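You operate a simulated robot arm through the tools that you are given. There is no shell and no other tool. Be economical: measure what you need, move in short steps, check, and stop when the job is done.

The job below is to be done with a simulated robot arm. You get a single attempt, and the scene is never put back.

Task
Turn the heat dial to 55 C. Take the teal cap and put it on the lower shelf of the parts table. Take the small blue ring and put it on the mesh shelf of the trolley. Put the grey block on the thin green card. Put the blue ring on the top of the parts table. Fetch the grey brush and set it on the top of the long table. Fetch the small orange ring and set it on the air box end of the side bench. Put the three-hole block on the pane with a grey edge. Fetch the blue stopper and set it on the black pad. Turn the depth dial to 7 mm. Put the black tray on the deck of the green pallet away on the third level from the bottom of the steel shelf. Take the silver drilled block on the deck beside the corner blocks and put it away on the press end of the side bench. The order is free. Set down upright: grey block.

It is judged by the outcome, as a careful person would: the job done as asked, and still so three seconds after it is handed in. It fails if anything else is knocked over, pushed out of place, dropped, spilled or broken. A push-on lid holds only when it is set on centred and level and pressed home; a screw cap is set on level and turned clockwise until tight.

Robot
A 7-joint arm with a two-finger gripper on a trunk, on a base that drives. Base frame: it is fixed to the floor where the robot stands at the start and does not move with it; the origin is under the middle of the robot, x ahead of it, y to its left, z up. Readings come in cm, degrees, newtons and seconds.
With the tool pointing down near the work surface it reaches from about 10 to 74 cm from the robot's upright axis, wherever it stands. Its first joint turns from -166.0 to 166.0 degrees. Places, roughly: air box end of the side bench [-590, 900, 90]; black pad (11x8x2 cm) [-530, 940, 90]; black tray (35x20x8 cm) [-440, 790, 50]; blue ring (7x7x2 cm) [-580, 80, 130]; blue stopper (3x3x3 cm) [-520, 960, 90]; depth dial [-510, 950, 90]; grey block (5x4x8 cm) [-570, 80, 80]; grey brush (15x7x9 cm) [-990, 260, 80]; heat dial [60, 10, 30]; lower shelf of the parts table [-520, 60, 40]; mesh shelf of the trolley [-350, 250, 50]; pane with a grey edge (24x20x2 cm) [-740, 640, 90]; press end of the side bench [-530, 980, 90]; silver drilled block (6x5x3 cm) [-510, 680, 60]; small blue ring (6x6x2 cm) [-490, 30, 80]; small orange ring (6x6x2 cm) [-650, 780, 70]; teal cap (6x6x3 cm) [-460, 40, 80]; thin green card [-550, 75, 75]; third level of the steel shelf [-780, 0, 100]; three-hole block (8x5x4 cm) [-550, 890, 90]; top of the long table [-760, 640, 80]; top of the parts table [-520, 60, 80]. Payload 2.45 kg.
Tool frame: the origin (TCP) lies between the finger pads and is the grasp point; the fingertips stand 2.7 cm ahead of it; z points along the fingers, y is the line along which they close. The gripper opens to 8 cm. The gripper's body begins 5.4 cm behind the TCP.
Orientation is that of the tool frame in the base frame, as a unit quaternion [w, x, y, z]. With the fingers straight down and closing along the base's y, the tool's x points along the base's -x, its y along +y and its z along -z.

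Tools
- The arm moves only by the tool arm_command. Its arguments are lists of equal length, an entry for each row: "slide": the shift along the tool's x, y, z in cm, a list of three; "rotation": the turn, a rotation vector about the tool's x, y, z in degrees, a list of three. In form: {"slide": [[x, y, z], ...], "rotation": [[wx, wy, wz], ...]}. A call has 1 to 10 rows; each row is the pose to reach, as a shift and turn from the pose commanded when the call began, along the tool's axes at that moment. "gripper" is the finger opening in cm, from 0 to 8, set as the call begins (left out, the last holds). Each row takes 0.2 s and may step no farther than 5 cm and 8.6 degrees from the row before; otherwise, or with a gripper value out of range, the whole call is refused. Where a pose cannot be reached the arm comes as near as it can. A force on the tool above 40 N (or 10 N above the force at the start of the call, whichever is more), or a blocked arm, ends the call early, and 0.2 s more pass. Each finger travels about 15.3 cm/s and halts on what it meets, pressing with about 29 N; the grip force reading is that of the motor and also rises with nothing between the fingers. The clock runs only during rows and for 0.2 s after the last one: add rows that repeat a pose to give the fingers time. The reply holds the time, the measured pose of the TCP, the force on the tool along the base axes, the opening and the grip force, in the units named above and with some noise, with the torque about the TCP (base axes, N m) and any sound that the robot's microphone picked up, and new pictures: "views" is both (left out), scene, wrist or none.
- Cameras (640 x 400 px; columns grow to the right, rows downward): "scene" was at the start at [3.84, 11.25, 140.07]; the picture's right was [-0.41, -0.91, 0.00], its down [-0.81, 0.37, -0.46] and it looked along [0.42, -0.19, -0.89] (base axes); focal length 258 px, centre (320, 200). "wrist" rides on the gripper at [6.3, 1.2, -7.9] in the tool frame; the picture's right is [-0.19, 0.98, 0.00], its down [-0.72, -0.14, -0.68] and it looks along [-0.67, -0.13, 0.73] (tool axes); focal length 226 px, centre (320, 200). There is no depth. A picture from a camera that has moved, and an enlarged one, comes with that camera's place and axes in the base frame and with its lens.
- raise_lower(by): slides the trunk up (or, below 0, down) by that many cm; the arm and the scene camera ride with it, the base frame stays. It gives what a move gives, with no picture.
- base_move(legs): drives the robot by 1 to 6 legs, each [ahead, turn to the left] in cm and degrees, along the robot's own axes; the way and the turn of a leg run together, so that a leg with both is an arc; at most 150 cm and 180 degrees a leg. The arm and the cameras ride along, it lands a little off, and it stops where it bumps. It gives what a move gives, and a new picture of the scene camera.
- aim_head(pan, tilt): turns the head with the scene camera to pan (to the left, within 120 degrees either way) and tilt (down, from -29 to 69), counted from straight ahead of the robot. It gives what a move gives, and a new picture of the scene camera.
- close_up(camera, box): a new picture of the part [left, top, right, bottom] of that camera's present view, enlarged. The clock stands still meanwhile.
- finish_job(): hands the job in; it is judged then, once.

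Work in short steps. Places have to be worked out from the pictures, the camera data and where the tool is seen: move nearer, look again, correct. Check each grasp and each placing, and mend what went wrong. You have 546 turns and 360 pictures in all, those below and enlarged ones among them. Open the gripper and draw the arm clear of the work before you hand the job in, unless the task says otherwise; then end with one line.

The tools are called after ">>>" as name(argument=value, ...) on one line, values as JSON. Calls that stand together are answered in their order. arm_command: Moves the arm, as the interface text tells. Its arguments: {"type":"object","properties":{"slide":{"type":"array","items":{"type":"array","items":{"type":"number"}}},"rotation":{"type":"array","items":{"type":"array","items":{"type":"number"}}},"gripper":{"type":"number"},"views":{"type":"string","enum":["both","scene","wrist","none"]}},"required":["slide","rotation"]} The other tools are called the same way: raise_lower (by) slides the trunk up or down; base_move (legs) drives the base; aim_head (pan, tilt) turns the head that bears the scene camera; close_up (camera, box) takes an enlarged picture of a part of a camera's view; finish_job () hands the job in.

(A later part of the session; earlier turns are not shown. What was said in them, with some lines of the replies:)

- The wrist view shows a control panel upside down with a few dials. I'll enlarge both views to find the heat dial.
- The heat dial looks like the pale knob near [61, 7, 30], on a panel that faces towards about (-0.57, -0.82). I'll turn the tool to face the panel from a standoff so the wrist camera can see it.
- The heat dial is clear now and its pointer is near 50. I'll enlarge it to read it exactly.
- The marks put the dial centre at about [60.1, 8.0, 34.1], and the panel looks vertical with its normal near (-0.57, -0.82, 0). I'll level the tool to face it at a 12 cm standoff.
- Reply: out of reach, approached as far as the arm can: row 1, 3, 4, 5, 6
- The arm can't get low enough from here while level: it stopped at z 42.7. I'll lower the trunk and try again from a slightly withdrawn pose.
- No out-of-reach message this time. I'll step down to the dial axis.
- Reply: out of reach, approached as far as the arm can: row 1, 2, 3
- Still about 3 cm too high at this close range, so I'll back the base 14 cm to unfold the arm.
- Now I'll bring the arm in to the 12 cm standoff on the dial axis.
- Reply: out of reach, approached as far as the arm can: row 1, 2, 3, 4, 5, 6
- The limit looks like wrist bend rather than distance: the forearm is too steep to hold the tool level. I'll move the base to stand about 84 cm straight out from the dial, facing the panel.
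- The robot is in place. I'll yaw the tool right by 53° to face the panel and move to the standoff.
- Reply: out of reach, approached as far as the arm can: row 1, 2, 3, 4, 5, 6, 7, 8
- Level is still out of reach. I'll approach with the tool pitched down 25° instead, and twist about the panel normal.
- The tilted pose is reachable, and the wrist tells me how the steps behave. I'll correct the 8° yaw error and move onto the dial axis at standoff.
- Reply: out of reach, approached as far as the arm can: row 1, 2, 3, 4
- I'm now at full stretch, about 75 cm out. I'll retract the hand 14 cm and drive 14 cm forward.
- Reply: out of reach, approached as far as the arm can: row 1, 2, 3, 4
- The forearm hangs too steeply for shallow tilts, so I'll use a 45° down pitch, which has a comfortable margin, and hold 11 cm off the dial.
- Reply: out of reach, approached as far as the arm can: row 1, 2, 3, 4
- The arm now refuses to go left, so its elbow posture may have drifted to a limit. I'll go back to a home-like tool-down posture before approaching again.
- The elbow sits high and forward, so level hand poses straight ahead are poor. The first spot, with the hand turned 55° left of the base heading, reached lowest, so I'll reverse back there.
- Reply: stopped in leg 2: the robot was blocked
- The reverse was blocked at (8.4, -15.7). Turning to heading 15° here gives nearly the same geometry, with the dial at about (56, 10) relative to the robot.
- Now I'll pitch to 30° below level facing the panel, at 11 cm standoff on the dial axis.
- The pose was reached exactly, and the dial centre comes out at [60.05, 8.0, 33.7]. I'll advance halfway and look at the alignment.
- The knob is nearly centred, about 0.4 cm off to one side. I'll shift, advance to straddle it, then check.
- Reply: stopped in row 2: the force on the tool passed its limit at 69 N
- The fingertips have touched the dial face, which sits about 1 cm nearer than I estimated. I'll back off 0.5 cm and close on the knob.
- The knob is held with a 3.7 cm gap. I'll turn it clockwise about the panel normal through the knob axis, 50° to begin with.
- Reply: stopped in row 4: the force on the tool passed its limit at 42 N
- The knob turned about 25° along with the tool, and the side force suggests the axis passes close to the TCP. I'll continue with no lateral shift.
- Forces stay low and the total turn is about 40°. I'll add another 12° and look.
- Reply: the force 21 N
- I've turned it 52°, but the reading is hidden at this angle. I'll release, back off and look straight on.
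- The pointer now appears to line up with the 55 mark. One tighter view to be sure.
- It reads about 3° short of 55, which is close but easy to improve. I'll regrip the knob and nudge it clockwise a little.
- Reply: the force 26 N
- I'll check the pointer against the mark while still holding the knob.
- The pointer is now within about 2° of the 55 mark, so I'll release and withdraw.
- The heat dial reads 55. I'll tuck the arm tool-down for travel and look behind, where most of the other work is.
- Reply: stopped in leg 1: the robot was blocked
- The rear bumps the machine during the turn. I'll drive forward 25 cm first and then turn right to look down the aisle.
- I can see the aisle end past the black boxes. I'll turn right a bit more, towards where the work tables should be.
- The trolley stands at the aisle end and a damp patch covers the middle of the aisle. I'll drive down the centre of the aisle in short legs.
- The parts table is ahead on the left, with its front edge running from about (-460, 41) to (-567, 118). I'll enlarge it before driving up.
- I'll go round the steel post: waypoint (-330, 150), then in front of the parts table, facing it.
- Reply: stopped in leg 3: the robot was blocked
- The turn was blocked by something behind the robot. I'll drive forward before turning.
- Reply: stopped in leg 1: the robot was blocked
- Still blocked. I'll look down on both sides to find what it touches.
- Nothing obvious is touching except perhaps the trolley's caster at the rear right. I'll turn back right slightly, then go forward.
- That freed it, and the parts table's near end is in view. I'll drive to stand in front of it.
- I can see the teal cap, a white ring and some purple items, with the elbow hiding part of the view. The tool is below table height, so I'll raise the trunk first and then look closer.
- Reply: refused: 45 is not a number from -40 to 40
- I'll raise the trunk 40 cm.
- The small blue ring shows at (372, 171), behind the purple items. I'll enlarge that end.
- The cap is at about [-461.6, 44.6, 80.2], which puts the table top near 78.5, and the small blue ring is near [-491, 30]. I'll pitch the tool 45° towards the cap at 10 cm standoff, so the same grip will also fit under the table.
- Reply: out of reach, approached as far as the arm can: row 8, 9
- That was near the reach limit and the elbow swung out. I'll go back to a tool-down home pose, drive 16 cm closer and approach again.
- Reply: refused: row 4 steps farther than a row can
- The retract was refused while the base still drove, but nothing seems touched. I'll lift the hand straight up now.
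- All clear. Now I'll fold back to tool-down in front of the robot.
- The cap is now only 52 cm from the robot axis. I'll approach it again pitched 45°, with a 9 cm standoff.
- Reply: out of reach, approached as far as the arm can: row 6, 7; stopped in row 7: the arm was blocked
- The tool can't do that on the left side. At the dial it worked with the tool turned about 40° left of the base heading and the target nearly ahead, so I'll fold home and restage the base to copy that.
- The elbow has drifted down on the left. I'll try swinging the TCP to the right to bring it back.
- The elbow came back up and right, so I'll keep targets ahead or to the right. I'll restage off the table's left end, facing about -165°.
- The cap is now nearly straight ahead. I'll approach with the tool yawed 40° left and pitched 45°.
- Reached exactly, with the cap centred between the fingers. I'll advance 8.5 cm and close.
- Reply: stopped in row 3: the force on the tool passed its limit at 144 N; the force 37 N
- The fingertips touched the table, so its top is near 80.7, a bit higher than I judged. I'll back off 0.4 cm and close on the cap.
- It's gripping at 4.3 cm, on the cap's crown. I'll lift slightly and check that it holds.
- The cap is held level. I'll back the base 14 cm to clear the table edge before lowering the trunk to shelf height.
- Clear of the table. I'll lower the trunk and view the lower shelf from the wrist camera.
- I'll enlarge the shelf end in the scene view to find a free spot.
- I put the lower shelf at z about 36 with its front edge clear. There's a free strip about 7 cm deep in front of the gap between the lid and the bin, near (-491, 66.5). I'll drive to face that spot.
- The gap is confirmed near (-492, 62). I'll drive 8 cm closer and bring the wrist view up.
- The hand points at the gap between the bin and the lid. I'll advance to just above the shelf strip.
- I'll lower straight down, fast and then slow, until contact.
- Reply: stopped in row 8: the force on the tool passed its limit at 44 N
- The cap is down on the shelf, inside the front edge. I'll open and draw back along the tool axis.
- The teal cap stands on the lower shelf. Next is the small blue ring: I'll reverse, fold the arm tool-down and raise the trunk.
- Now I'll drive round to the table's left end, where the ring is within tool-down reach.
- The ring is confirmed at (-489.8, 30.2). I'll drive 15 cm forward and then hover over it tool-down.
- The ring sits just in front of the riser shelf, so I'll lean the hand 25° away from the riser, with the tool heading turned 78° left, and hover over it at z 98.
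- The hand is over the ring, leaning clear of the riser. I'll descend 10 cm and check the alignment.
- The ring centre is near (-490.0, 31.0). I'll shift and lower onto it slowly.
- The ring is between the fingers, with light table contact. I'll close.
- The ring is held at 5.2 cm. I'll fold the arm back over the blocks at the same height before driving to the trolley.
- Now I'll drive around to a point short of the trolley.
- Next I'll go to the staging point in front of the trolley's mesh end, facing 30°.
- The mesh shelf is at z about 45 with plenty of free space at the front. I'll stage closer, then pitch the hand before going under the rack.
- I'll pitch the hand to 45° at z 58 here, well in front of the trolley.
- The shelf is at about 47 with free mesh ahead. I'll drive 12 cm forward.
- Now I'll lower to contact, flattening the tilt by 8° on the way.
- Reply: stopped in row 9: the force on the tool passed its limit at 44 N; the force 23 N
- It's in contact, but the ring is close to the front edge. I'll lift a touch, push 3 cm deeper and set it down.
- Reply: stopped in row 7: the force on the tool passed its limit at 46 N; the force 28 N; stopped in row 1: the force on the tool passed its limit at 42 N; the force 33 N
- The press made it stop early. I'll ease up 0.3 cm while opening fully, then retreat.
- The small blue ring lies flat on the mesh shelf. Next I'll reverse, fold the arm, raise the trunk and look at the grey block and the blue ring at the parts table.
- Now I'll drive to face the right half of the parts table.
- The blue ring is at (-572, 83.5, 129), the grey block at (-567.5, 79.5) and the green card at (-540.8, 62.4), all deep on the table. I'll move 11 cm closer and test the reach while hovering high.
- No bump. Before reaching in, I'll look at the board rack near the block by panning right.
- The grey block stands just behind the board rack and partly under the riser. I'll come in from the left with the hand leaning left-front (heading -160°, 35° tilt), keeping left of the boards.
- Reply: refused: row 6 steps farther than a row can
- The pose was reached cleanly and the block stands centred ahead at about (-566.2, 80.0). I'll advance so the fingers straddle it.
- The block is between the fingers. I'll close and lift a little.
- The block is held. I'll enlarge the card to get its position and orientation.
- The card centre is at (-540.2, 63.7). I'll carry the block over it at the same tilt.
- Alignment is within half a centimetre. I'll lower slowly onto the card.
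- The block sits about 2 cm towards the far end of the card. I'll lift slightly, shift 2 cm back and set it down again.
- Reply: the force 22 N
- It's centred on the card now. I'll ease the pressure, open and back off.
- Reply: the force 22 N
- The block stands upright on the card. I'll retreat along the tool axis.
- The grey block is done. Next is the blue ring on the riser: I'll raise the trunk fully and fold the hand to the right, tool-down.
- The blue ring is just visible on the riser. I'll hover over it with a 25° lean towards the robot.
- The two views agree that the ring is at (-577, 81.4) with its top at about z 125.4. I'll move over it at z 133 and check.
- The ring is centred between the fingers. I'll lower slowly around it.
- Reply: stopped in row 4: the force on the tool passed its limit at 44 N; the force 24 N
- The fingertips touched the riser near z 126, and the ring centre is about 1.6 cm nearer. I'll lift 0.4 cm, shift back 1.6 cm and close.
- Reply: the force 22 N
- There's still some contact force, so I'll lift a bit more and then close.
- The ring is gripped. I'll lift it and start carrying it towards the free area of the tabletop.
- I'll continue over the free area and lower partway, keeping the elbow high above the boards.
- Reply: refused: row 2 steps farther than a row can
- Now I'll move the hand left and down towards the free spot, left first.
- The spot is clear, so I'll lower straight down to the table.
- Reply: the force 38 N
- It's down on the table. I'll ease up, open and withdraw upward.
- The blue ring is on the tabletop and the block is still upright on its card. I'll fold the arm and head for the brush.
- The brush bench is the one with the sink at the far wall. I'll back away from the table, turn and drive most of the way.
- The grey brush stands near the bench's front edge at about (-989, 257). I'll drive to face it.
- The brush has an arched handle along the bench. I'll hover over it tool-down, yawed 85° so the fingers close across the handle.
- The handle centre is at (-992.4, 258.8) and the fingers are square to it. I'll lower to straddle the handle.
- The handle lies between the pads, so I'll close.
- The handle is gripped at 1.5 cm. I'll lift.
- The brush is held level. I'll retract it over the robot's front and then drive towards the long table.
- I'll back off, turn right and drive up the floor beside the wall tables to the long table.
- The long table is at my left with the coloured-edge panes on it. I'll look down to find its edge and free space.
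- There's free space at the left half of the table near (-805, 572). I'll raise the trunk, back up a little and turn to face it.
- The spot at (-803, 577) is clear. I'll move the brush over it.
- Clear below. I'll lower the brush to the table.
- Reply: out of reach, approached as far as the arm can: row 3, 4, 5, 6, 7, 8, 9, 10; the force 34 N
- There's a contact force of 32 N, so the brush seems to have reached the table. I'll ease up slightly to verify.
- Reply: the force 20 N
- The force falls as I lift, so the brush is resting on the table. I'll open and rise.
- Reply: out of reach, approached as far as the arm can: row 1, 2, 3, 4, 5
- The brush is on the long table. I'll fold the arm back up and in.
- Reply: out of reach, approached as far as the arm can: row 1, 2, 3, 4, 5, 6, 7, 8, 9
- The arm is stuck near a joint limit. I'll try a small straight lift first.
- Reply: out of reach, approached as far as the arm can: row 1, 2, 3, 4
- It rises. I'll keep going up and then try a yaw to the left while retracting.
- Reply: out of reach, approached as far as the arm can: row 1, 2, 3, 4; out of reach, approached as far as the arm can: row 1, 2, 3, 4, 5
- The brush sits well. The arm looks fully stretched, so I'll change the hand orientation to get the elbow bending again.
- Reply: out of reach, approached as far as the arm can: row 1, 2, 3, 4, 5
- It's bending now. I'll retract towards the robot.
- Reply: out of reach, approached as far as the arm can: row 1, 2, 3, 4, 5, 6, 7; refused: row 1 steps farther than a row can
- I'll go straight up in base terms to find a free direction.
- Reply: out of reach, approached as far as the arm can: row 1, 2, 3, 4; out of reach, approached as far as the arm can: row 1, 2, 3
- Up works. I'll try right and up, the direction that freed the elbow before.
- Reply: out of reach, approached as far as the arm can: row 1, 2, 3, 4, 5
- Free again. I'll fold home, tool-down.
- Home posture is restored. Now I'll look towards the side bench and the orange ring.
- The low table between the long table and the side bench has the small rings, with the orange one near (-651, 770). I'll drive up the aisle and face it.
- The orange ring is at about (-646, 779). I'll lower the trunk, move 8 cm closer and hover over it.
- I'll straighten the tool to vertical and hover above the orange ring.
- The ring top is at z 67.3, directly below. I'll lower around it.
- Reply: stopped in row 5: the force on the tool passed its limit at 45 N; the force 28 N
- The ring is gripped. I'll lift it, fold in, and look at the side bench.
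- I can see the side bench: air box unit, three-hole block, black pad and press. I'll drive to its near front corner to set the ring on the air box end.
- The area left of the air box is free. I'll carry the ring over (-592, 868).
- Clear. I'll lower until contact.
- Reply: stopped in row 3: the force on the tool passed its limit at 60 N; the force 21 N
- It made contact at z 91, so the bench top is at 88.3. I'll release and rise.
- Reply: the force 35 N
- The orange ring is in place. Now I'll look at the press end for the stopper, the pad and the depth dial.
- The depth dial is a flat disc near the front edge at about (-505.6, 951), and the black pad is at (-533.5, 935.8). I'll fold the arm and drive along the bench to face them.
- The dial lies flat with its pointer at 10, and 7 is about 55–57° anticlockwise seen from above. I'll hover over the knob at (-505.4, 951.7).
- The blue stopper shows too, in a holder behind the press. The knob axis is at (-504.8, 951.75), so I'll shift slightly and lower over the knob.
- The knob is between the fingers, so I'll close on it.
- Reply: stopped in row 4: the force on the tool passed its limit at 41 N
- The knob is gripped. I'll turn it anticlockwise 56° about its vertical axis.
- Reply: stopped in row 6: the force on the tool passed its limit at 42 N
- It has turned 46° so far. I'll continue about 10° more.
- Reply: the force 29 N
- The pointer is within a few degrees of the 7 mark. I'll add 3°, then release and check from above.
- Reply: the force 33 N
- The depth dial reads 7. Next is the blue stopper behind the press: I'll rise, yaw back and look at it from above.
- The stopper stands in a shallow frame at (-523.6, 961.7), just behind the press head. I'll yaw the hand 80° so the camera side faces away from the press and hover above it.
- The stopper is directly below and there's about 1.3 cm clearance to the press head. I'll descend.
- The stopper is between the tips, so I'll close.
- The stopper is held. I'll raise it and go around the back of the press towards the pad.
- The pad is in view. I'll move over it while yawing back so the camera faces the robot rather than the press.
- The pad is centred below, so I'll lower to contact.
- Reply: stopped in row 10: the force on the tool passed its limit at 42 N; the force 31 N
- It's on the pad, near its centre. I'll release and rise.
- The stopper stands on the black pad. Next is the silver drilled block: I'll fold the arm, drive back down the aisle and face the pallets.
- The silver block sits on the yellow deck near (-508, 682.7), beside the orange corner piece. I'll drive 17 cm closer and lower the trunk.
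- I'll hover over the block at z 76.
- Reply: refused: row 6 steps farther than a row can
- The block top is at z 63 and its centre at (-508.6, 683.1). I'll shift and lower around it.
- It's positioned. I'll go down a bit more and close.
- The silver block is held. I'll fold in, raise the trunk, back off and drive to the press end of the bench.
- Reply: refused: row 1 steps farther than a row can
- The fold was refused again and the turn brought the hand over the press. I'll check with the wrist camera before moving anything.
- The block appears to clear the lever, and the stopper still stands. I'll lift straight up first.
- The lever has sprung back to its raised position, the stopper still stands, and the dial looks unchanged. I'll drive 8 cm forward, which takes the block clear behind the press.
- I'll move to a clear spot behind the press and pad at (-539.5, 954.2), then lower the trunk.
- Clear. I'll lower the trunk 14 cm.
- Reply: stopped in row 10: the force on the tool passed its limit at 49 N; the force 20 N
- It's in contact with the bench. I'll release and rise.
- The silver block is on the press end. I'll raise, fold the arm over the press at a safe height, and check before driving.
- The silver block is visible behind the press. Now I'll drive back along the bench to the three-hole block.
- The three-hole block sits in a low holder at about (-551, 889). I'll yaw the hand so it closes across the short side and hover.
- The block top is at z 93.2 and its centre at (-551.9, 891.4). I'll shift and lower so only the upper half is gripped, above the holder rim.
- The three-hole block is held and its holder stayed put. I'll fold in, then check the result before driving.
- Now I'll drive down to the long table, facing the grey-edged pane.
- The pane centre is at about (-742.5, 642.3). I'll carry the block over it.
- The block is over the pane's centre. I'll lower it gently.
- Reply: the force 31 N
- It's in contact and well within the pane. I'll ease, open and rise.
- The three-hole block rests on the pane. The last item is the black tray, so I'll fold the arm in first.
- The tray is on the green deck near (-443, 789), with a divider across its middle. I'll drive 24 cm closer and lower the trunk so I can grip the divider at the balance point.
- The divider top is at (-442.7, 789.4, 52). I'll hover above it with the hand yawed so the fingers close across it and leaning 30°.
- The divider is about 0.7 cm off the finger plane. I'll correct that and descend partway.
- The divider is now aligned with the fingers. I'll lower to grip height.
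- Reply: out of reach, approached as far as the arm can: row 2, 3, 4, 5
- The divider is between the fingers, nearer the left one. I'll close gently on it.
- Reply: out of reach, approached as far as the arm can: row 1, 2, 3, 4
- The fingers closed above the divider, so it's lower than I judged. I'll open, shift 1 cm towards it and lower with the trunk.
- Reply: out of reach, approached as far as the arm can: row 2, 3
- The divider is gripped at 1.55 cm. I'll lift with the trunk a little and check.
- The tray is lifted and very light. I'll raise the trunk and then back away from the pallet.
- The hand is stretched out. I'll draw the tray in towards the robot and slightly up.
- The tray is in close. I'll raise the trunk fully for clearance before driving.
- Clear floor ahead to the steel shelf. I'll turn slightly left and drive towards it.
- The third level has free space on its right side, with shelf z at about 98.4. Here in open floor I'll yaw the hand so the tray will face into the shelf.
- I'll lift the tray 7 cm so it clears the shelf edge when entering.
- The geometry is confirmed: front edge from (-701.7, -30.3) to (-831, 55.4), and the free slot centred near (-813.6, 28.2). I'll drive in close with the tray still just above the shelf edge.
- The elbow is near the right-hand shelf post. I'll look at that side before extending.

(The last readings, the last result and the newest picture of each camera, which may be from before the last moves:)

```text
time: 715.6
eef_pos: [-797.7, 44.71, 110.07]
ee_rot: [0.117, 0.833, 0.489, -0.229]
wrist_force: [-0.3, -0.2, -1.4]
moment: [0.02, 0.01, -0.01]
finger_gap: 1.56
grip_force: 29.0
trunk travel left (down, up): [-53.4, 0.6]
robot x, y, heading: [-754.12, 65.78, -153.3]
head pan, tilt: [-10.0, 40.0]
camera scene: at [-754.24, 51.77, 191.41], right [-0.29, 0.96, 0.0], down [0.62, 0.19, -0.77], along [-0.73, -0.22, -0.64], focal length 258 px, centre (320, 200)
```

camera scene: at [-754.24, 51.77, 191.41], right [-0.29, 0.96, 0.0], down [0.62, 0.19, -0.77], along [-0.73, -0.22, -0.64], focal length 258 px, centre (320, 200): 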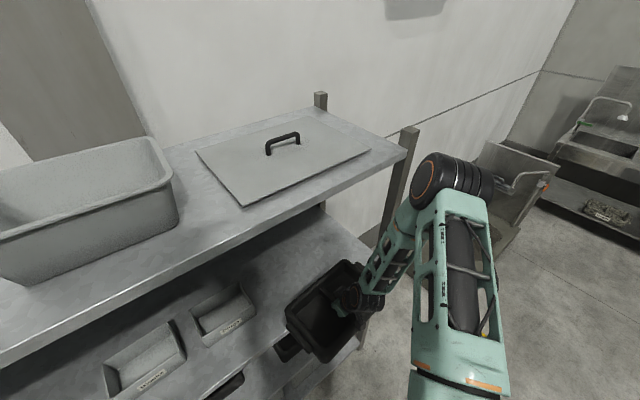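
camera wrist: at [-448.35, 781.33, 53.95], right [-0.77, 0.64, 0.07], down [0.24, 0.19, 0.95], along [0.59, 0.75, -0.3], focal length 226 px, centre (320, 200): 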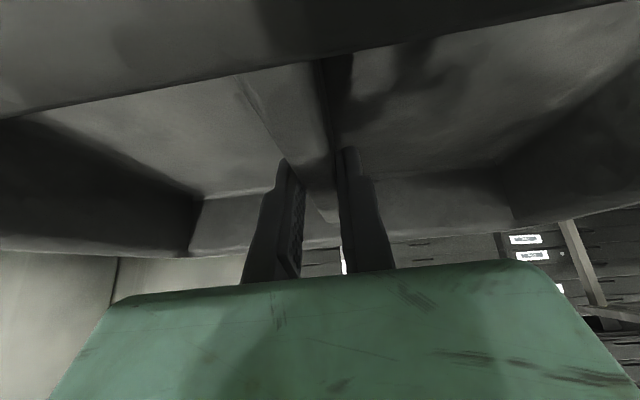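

The elbow is about 20 cm outside the shelf front, and straightening the arm keeps it outside. I'll insert partway and check.

>>> arm_command(slide=[[0.4, -4.8, 0], [-3.5, -5, 2.2], [-7.4, -5.2, 4.5], [-7.4, -5.2, 4.5]], rotation=[[0, 0, 0], [0, 0, 0], [0, 0, 0], [0, 0, 0]])

```text
time: 716.6
eef_pos: [-806.45, 39.59, 109.93]
ee_rot: [0.118, 0.833, 0.49, -0.228]
wrist_force: [-0.1, -0.1, -2.3]
moment: [0.04, -0.01, 0.0]
finger_gap: 1.56
grip_force: 29.4
trunk travel left (down, up): [-53.4, 0.6]
robot x, y, heading: [-753.69, 65.88, -153.4]
head pan, tilt: [-10.0, 40.0]
camera scene: at [-754.15, 51.7, 191.41], right [-0.29, 0.96, 0.0], down [0.61, 0.19, -0.77], along [-0.73, -0.22, -0.64], focal length 258 px, centre (320, 200)
camera wrist: at [-800.63, 47.18, 113.69], right [0.77, -0.63, 0.07], down [-0.24, -0.19, 0.95], along [-0.59, -0.75, -0.3], focal length 226 px, centre (320, 200)
```

scene: 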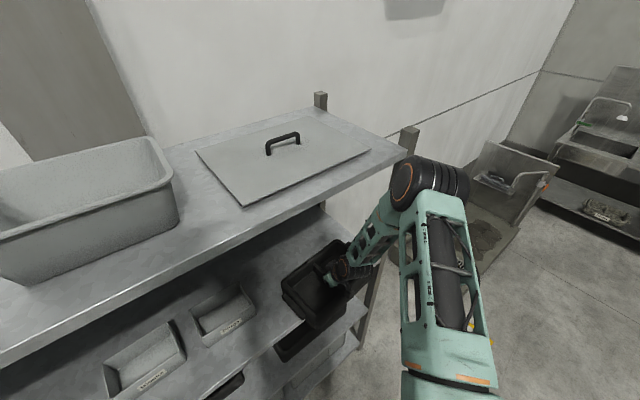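
wrist: 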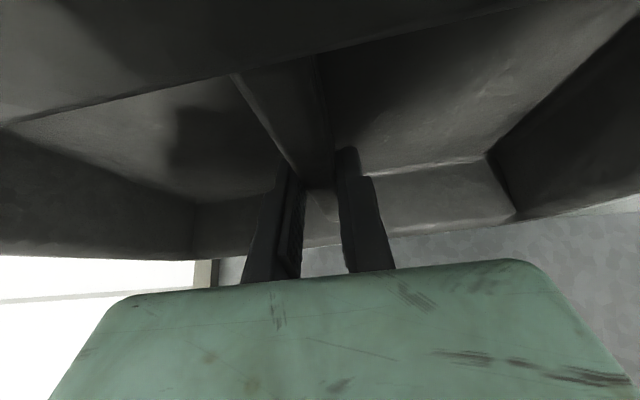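

Clear so far. I'll continue to full depth.

>>> arm_command(slide=[[-3.9, -0.2, 2.2], [-7.8, -0.3, 4.5], [-11.8, -0.5, 6.7], [-11.8, -0.5, 6.7]], rotation=[[0, 0, 0], [0, 0, 0], [0, 0, 0], [0, 0, 0]], views="scene")

```text
time: 717.6
eef_pos: [-813.65, 28.32, 110.28]
ee_rot: [0.118, 0.833, 0.489, -0.228]
wrist_force: [0.9, 0.1, -1.5]
moment: [0.01, 0.02, 0.0]
finger_gap: 1.55
grip_force: 28.9
trunk travel left (down, up): [-53.4, 0.6]
robot x, y, heading: [-754.37, 65.85, -153.4]
head pan, tilt: [-10.0, 40.0]
camera scene: at [-754.19, 51.94, 191.43], right [-0.29, 0.96, 0.0], down [0.62, 0.19, -0.77], along [-0.73, -0.22, -0.64], focal length 258 px, centre (320, 200)
```

scene: 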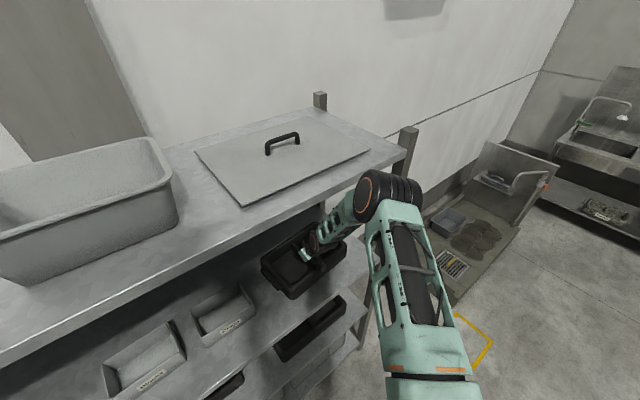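

The tray is over the shelf. I'll lower it slowly to contact.

>>> arm_command(slide=[[0.7, 0, 1.3], [1.4, 0.1, 2.5], [2, 0.1, 3.5], [2.3, 0.1, 4], [2.6, 0.1, 4.5], [2.9, 0.2, 5], [3.2, 0.2, 5.5], [3.5, 0.2, 6]], rotation=[[0, 0, 0], [0, 0, 0], [0, 0, 0], [0, 0, 0], [0, 0, 0], [0, 0, 0], [0, 0, 0], [0, 0, 0]])

```text
time: 718.7
eef_pos: [-813.83, 28.03, 105.63]
ee_rot: [0.119, 0.833, 0.488, -0.231]
wrist_force: [3.2, 2.3, 12.9]
moment: [-0.25, -1.39, 0.36]
finger_gap: 1.65
grip_force: 29.0
trunk travel left (down, up): [-53.4, 0.6]
robot x, y, heading: [-754.17, 65.77, -153.1]
head pan, tilt: [-10.0, 40.0]
stopped in row 5: the force on the tool passed its limit at 59 N (the readings are from after the stop); the commanded pose is now the measured one
camera scene: at [-754.14, 51.86, 191.4], right [-0.29, 0.96, 0.0], down [0.62, 0.19, -0.77], along [-0.73, -0.22, -0.64], focal length 258 px, centre (320, 200)
camera wrist: at [-807.93, 35.65, 109.34], right [0.77, -0.63, 0.07], down [-0.24, -0.19, 0.95], along [-0.59, -0.75, -0.29], focal length 226 px, centre (320, 200)
```

scene: 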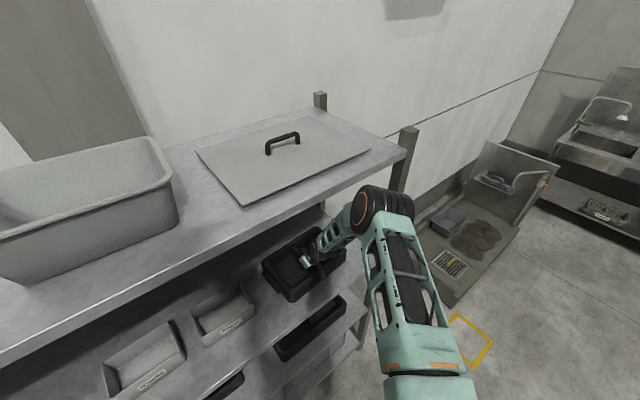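
wrist: 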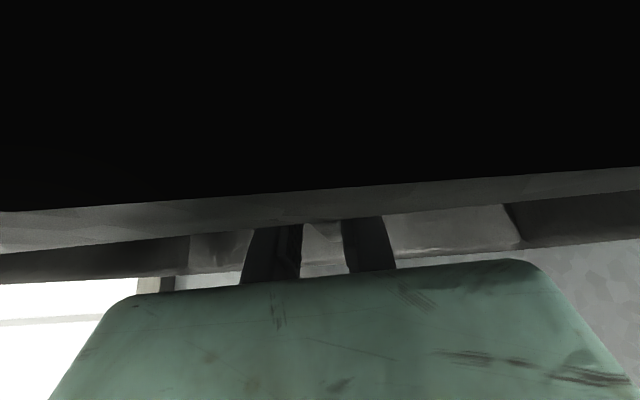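

The wrist view shows the near wall has pivoted up against the camera. I'll lift slightly and inspect the tray's tilt.

>>> arm_command(slide=[[-0.5, 0, -0.9], [-1, 0, -1.8], [-1, 0, -1.8]], rotation=[[0, 0, 0], [0, 0, 0], [0, 0, 0]], views="wrist")

>>> close_up(camera="scene", box=[230, 190, 390, 330])

```text
time: 719.5
eef_pos: [-813.7, 28.03, 107.54]
ee_rot: [0.119, 0.834, 0.488, -0.23]
wrist_force: [0.6, -0.6, -1.4]
moment: [0.03, -0.01, -0.01]
finger_gap: 1.55
grip_force: 28.5
trunk travel left (down, up): [-53.4, 0.6]
robot x, y, heading: [-754.08, 66.05, -153.3]
head pan, tilt: [-10.0, 40.0]
camera wrist: at [-807.87, 35.67, 111.23], right [0.77, -0.63, 0.07], down [-0.24, -0.19, 0.95], along [-0.59, -0.75, -0.3], focal length 226 px, centre (320, 200)
```

wrist: 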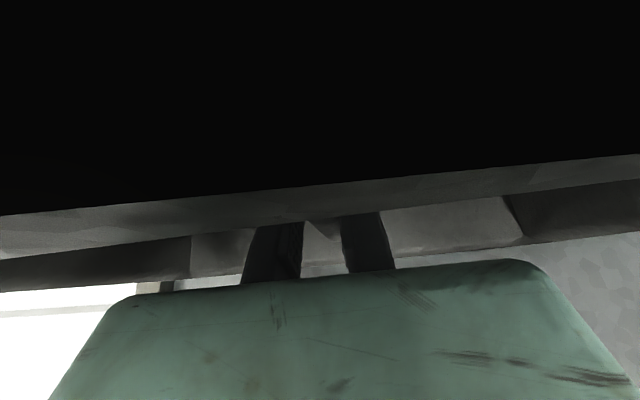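

```text
2.86 times, centred on (310, 260) of scene
camera zoom: at [-754.25, 51.77, 191.41], right [-0.29, 0.96, 0.0], down [0.62, 0.19, -0.77], along [-0.73, -0.22, -0.64], focal length 737 px, centre (349, 29)
```

zoom: 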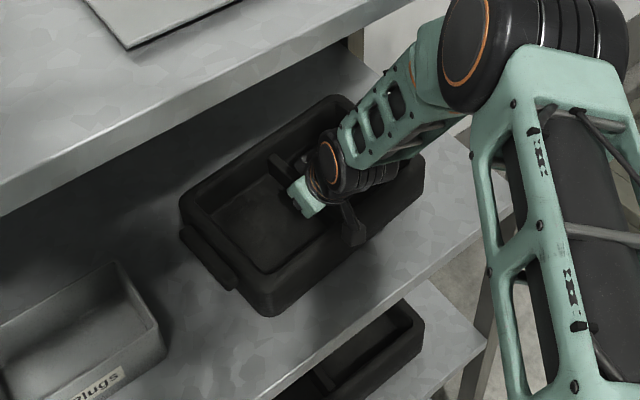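

The tray is nearly level, only slightly raised on the near side, and well inside the edge. I'll lower gently in small steps and release at contact.

>>> arm_command(slide=[[0.25, 0, 0.45], [0.45, 0, 0.8], [0.6, 0, 1.05], [0.7, 0, 1.25], [0.8, 0, 1.4]], rotation=[[0, 0, 0], [0, 0, 0], [0, 0, 0], [0, 0, 0], [0, 0, 0]], views="none")

```text
time: 720.7
eef_pos: [-813.77, 28.08, 106.01]
ee_rot: [0.119, 0.833, 0.489, -0.231]
wrist_force: [0.4, 0.4, 1.2]
moment: [-0.54, -0.3, 0.05]
finger_gap: 1.56
grip_force: 28.9
trunk travel left (down, up): [-53.4, 0.6]
robot x, y, heading: [-754.4, 65.93, -153.3]
head pan, tilt: [-10.0, 40.0]
```

Contact is starting. I'll lower a hair more and open.

>>> arm_command(slide=[[0.1, 0, 0.2], [0.1, 0, 0.2]], rotation=[[0, 0, 0], [0, 0, 0]], views="none")

>>> arm_command(slide=[[0, 0, 0], [0, 0, 0], [0, 0, 0]], rotation=[[0, 0, 0], [0, 0, 0], [0, 0, 0]], gripper=4, views="wrist")

```text
time: 721.3
eef_pos: [-813.7, 28.09, 105.77]
ee_rot: [0.118, 0.834, 0.487, -0.231]
wrist_force: [0.5, 1.4, 6.0]
moment: [-1.14, -0.79, 0.35]
finger_gap: 1.58
grip_force: 28.8
trunk travel left (down, up): [-53.4, 0.6]
robot x, y, heading: [-754.09, 65.84, -153.2]
head pan, tilt: [-10.0, 40.0]
```

```text
time: 722.1
eef_pos: [-813.97, 28.23, 106.0]
ee_rot: [0.119, 0.833, 0.488, -0.233]
wrist_force: [-8.7, -2.8, 24.3]
moment: [-0.31, -0.07, -0.26]
finger_gap: 2.73
grip_force: 0.0
trunk travel left (down, up): [-53.4, 0.6]
robot x, y, heading: [-753.85, 65.92, -153.1]
head pan, tilt: [-10.0, 40.0]
camera wrist: at [-808.09, 35.74, 109.6], right [0.77, -0.63, 0.07], down [-0.24, -0.18, 0.95], along [-0.59, -0.75, -0.29], focal length 226 px, centre (320, 200)
```

wrist: 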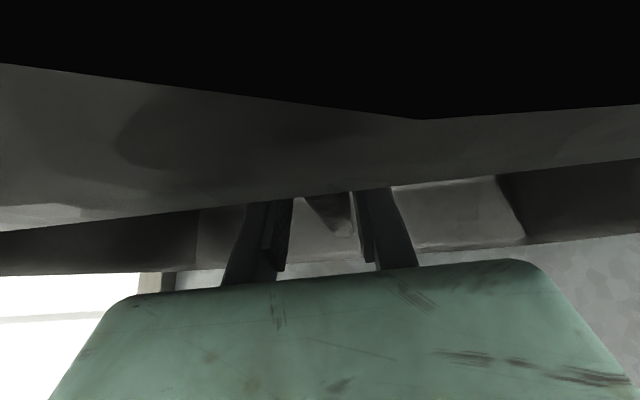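

Something is pressing, probably the camera mount against the near wall. I'll rise straight up slowly with the fingers open.

>>> arm_command(slide=[[-0.25, 0, -0.45], [-0.5, 0, -0.87], [-0.75, 0, -1.3]], rotation=[[0, 0, 0], [0, 0, 0], [0, 0, 0]], views="wrist")

```text
time: 722.9
eef_pos: [-813.63, 27.99, 107.15]
ee_rot: [0.119, 0.833, 0.488, -0.229]
wrist_force: [-0.6, -0.2, 0.2]
moment: [0.05, 0.0, 0.0]
finger_gap: 4.0
grip_force: 0.1
trunk travel left (down, up): [-53.4, 0.6]
robot x, y, heading: [-754.26, 66.07, -153.1]
head pan, tilt: [-10.0, 40.0]
camera wrist: at [-807.81, 35.72, 110.84], right [0.77, -0.63, 0.07], down [-0.24, -0.19, 0.95], along [-0.59, -0.75, -0.3], focal length 226 px, centre (320, 200)
```

wrist: 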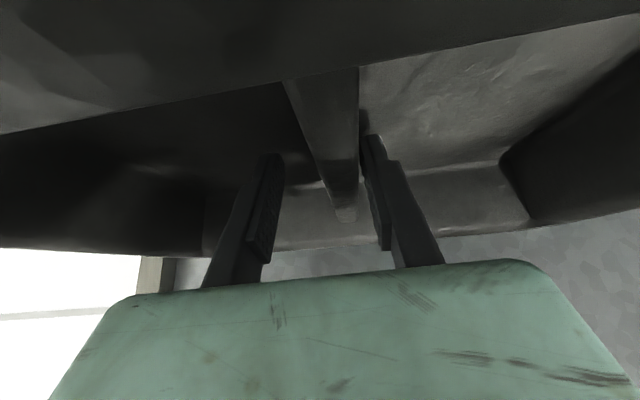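

Released, with zero force. I'll keep rising to clear the rim.

>>> arm_command(slide=[[-0.5, 0, -0.9], [-1.2, 0, -2.1], [-2, 0, -3.5], [-2.7, 0, -4.7]], rotation=[[0, 0, 0], [0, 0, 0], [0, 0, 0], [0, 0, 0]])

```text
time: 723.9
eef_pos: [-813.57, 28.07, 112.62]
ee_rot: [0.118, 0.833, 0.488, -0.231]
wrist_force: [-0.3, 0.4, -0.8]
moment: [-0.01, -0.04, 0.0]
finger_gap: 4.01
grip_force: 0.1
trunk travel left (down, up): [-53.4, 0.6]
robot x, y, heading: [-753.89, 65.56, -153.1]
head pan, tilt: [-10.0, 40.0]
camera scene: at [-754.21, 51.79, 191.41], right [-0.29, 0.96, 0.0], down [0.62, 0.19, -0.77], along [-0.73, -0.22, -0.64], focal length 258 px, centre (320, 200)
camera wrist: at [-807.71, 35.7, 116.28], right [0.77, -0.63, 0.07], down [-0.24, -0.19, 0.95], along [-0.59, -0.75, -0.3], focal length 226 px, centre (320, 200)
```

scene: 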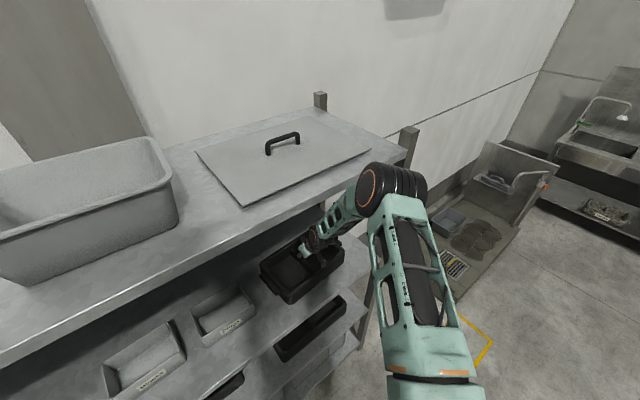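
wrist: 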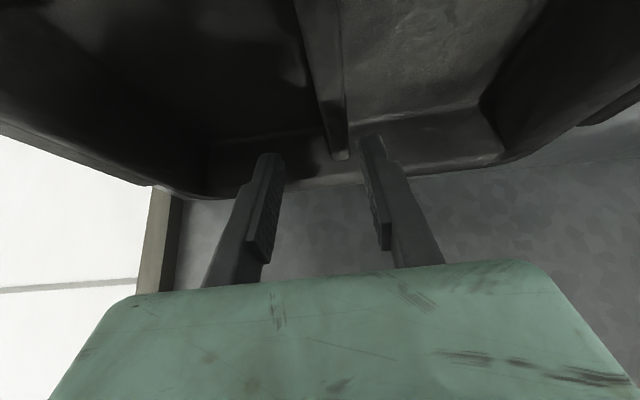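

The tray stays put on the third level. I'll withdraw horizontally out of the shelf.

>>> arm_command(slide=[[2.9, 0.8, -2.3], [6, 1.6, -4.2], [9.5, 2.6, -6.3], [12.8, 3.6, -8.2], [16, 4.6, -10.2], [18.7, 5.6, -12]], rotation=[[0, 0, 0], [0, 0, 0], [0, 0, 0], [0, 0, 0], [0, 0, 0], [0, 0, 0]], views="wrist")

```text
time: 725.3
eef_pos: [-797.66, 44.46, 113.6]
ee_rot: [0.117, 0.834, 0.488, -0.231]
wrist_force: [0.2, -0.5, -0.2]
moment: [-0.01, -0.02, -0.03]
finger_gap: 3.97
grip_force: 0.0
trunk travel left (down, up): [-53.4, 0.6]
robot x, y, heading: [-754.28, 66.04, -153.1]
head pan, tilt: [-10.0, 40.0]
camera wrist: at [-791.9, 52.06, 117.31], right [0.77, -0.63, 0.07], down [-0.24, -0.19, 0.95], along [-0.59, -0.75, -0.3], focal length 226 px, centre (320, 200)
```

wrist: 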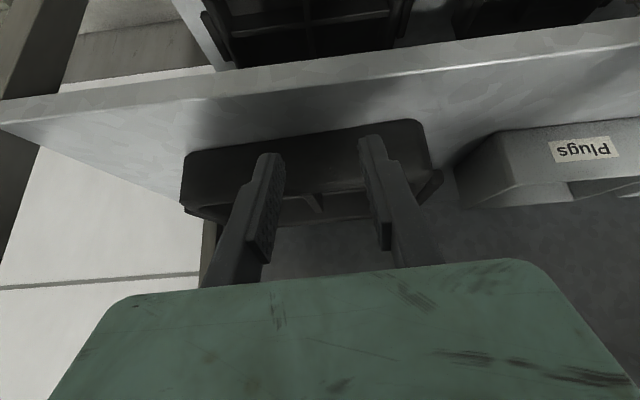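

The tray sits flat on the third level between the Plugs box and the post. I'll back the robot away and take a last look.

>>> base_move(legs=[[-40, 0]])

>>> aim_head(pan=20, tilt=32)

```text
time: 727.7
eef_pos: [-762.64, 62.19, 113.8]
ee_rot: [0.117, 0.834, 0.488, -0.231]
wrist_force: [0.2, -0.2, -0.2]
moment: [-0.03, 0.04, 0.02]
finger_gap: 4.0
grip_force: 0.1
trunk travel left (down, up): [-53.4, 0.6]
robot x, y, heading: [-719.21, 83.61, -153.1]
head pan, tilt: [-10.0, 40.0]
camera scene: at [-719.0, 69.61, 191.42], right [-0.29, 0.96, 0.0], down [0.61, 0.19, -0.77], along [-0.73, -0.22, -0.64], focal length 258 px, centre (320, 200)
```

scene: 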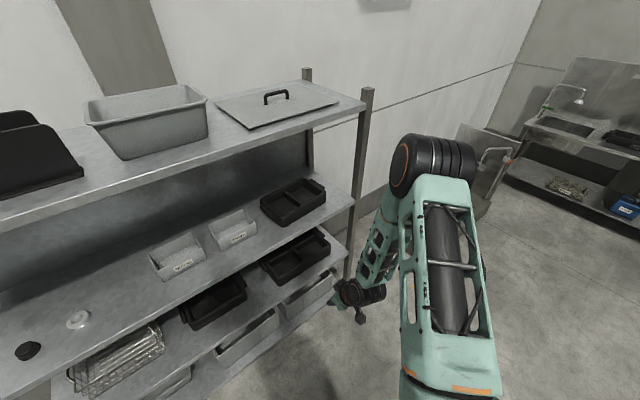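

```text
time: 728.7
eef_pos: [-762.62, 62.04, 113.7]
ee_rot: [0.119, 0.833, 0.489, -0.23]
wrist_force: [-0.4, 0.2, 0.3]
moment: [-0.03, -0.01, -0.01]
finger_gap: 3.99
grip_force: 0.1
trunk travel left (down, up): [-53.4, 0.6]
robot x, y, heading: [-718.92, 83.55, -153.1]
head pan, tilt: [20.0, 32.0]
camera scene: at [-717.12, 65.48, 192.63], right [-0.73, 0.68, 0.0], down [0.36, 0.39, -0.85], along [-0.58, -0.62, -0.53], focal length 258 px, centre (320, 200)
```

scene: 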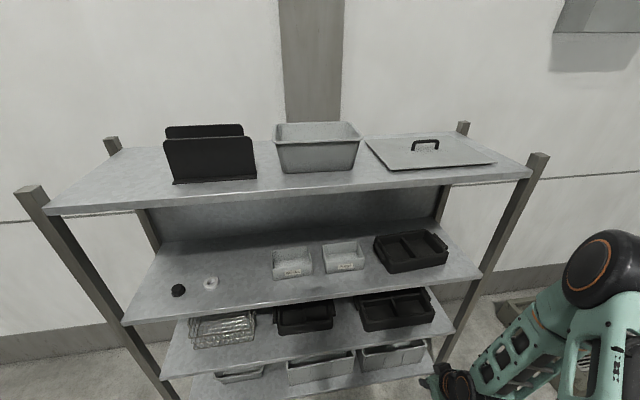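

The black tray rests flat on the third level from the bottom. Everything is placed, the gripper is open and the arm is clear, so I'm handing in.

>>> finish_job()

```text
The job is handed in.
```

All twelve items were done and each looked right in the pictures when I finished it, but while carrying the silver block I pressed the press lever down; it sprang back, and the stopper and depth dial beside it looked unchanged.
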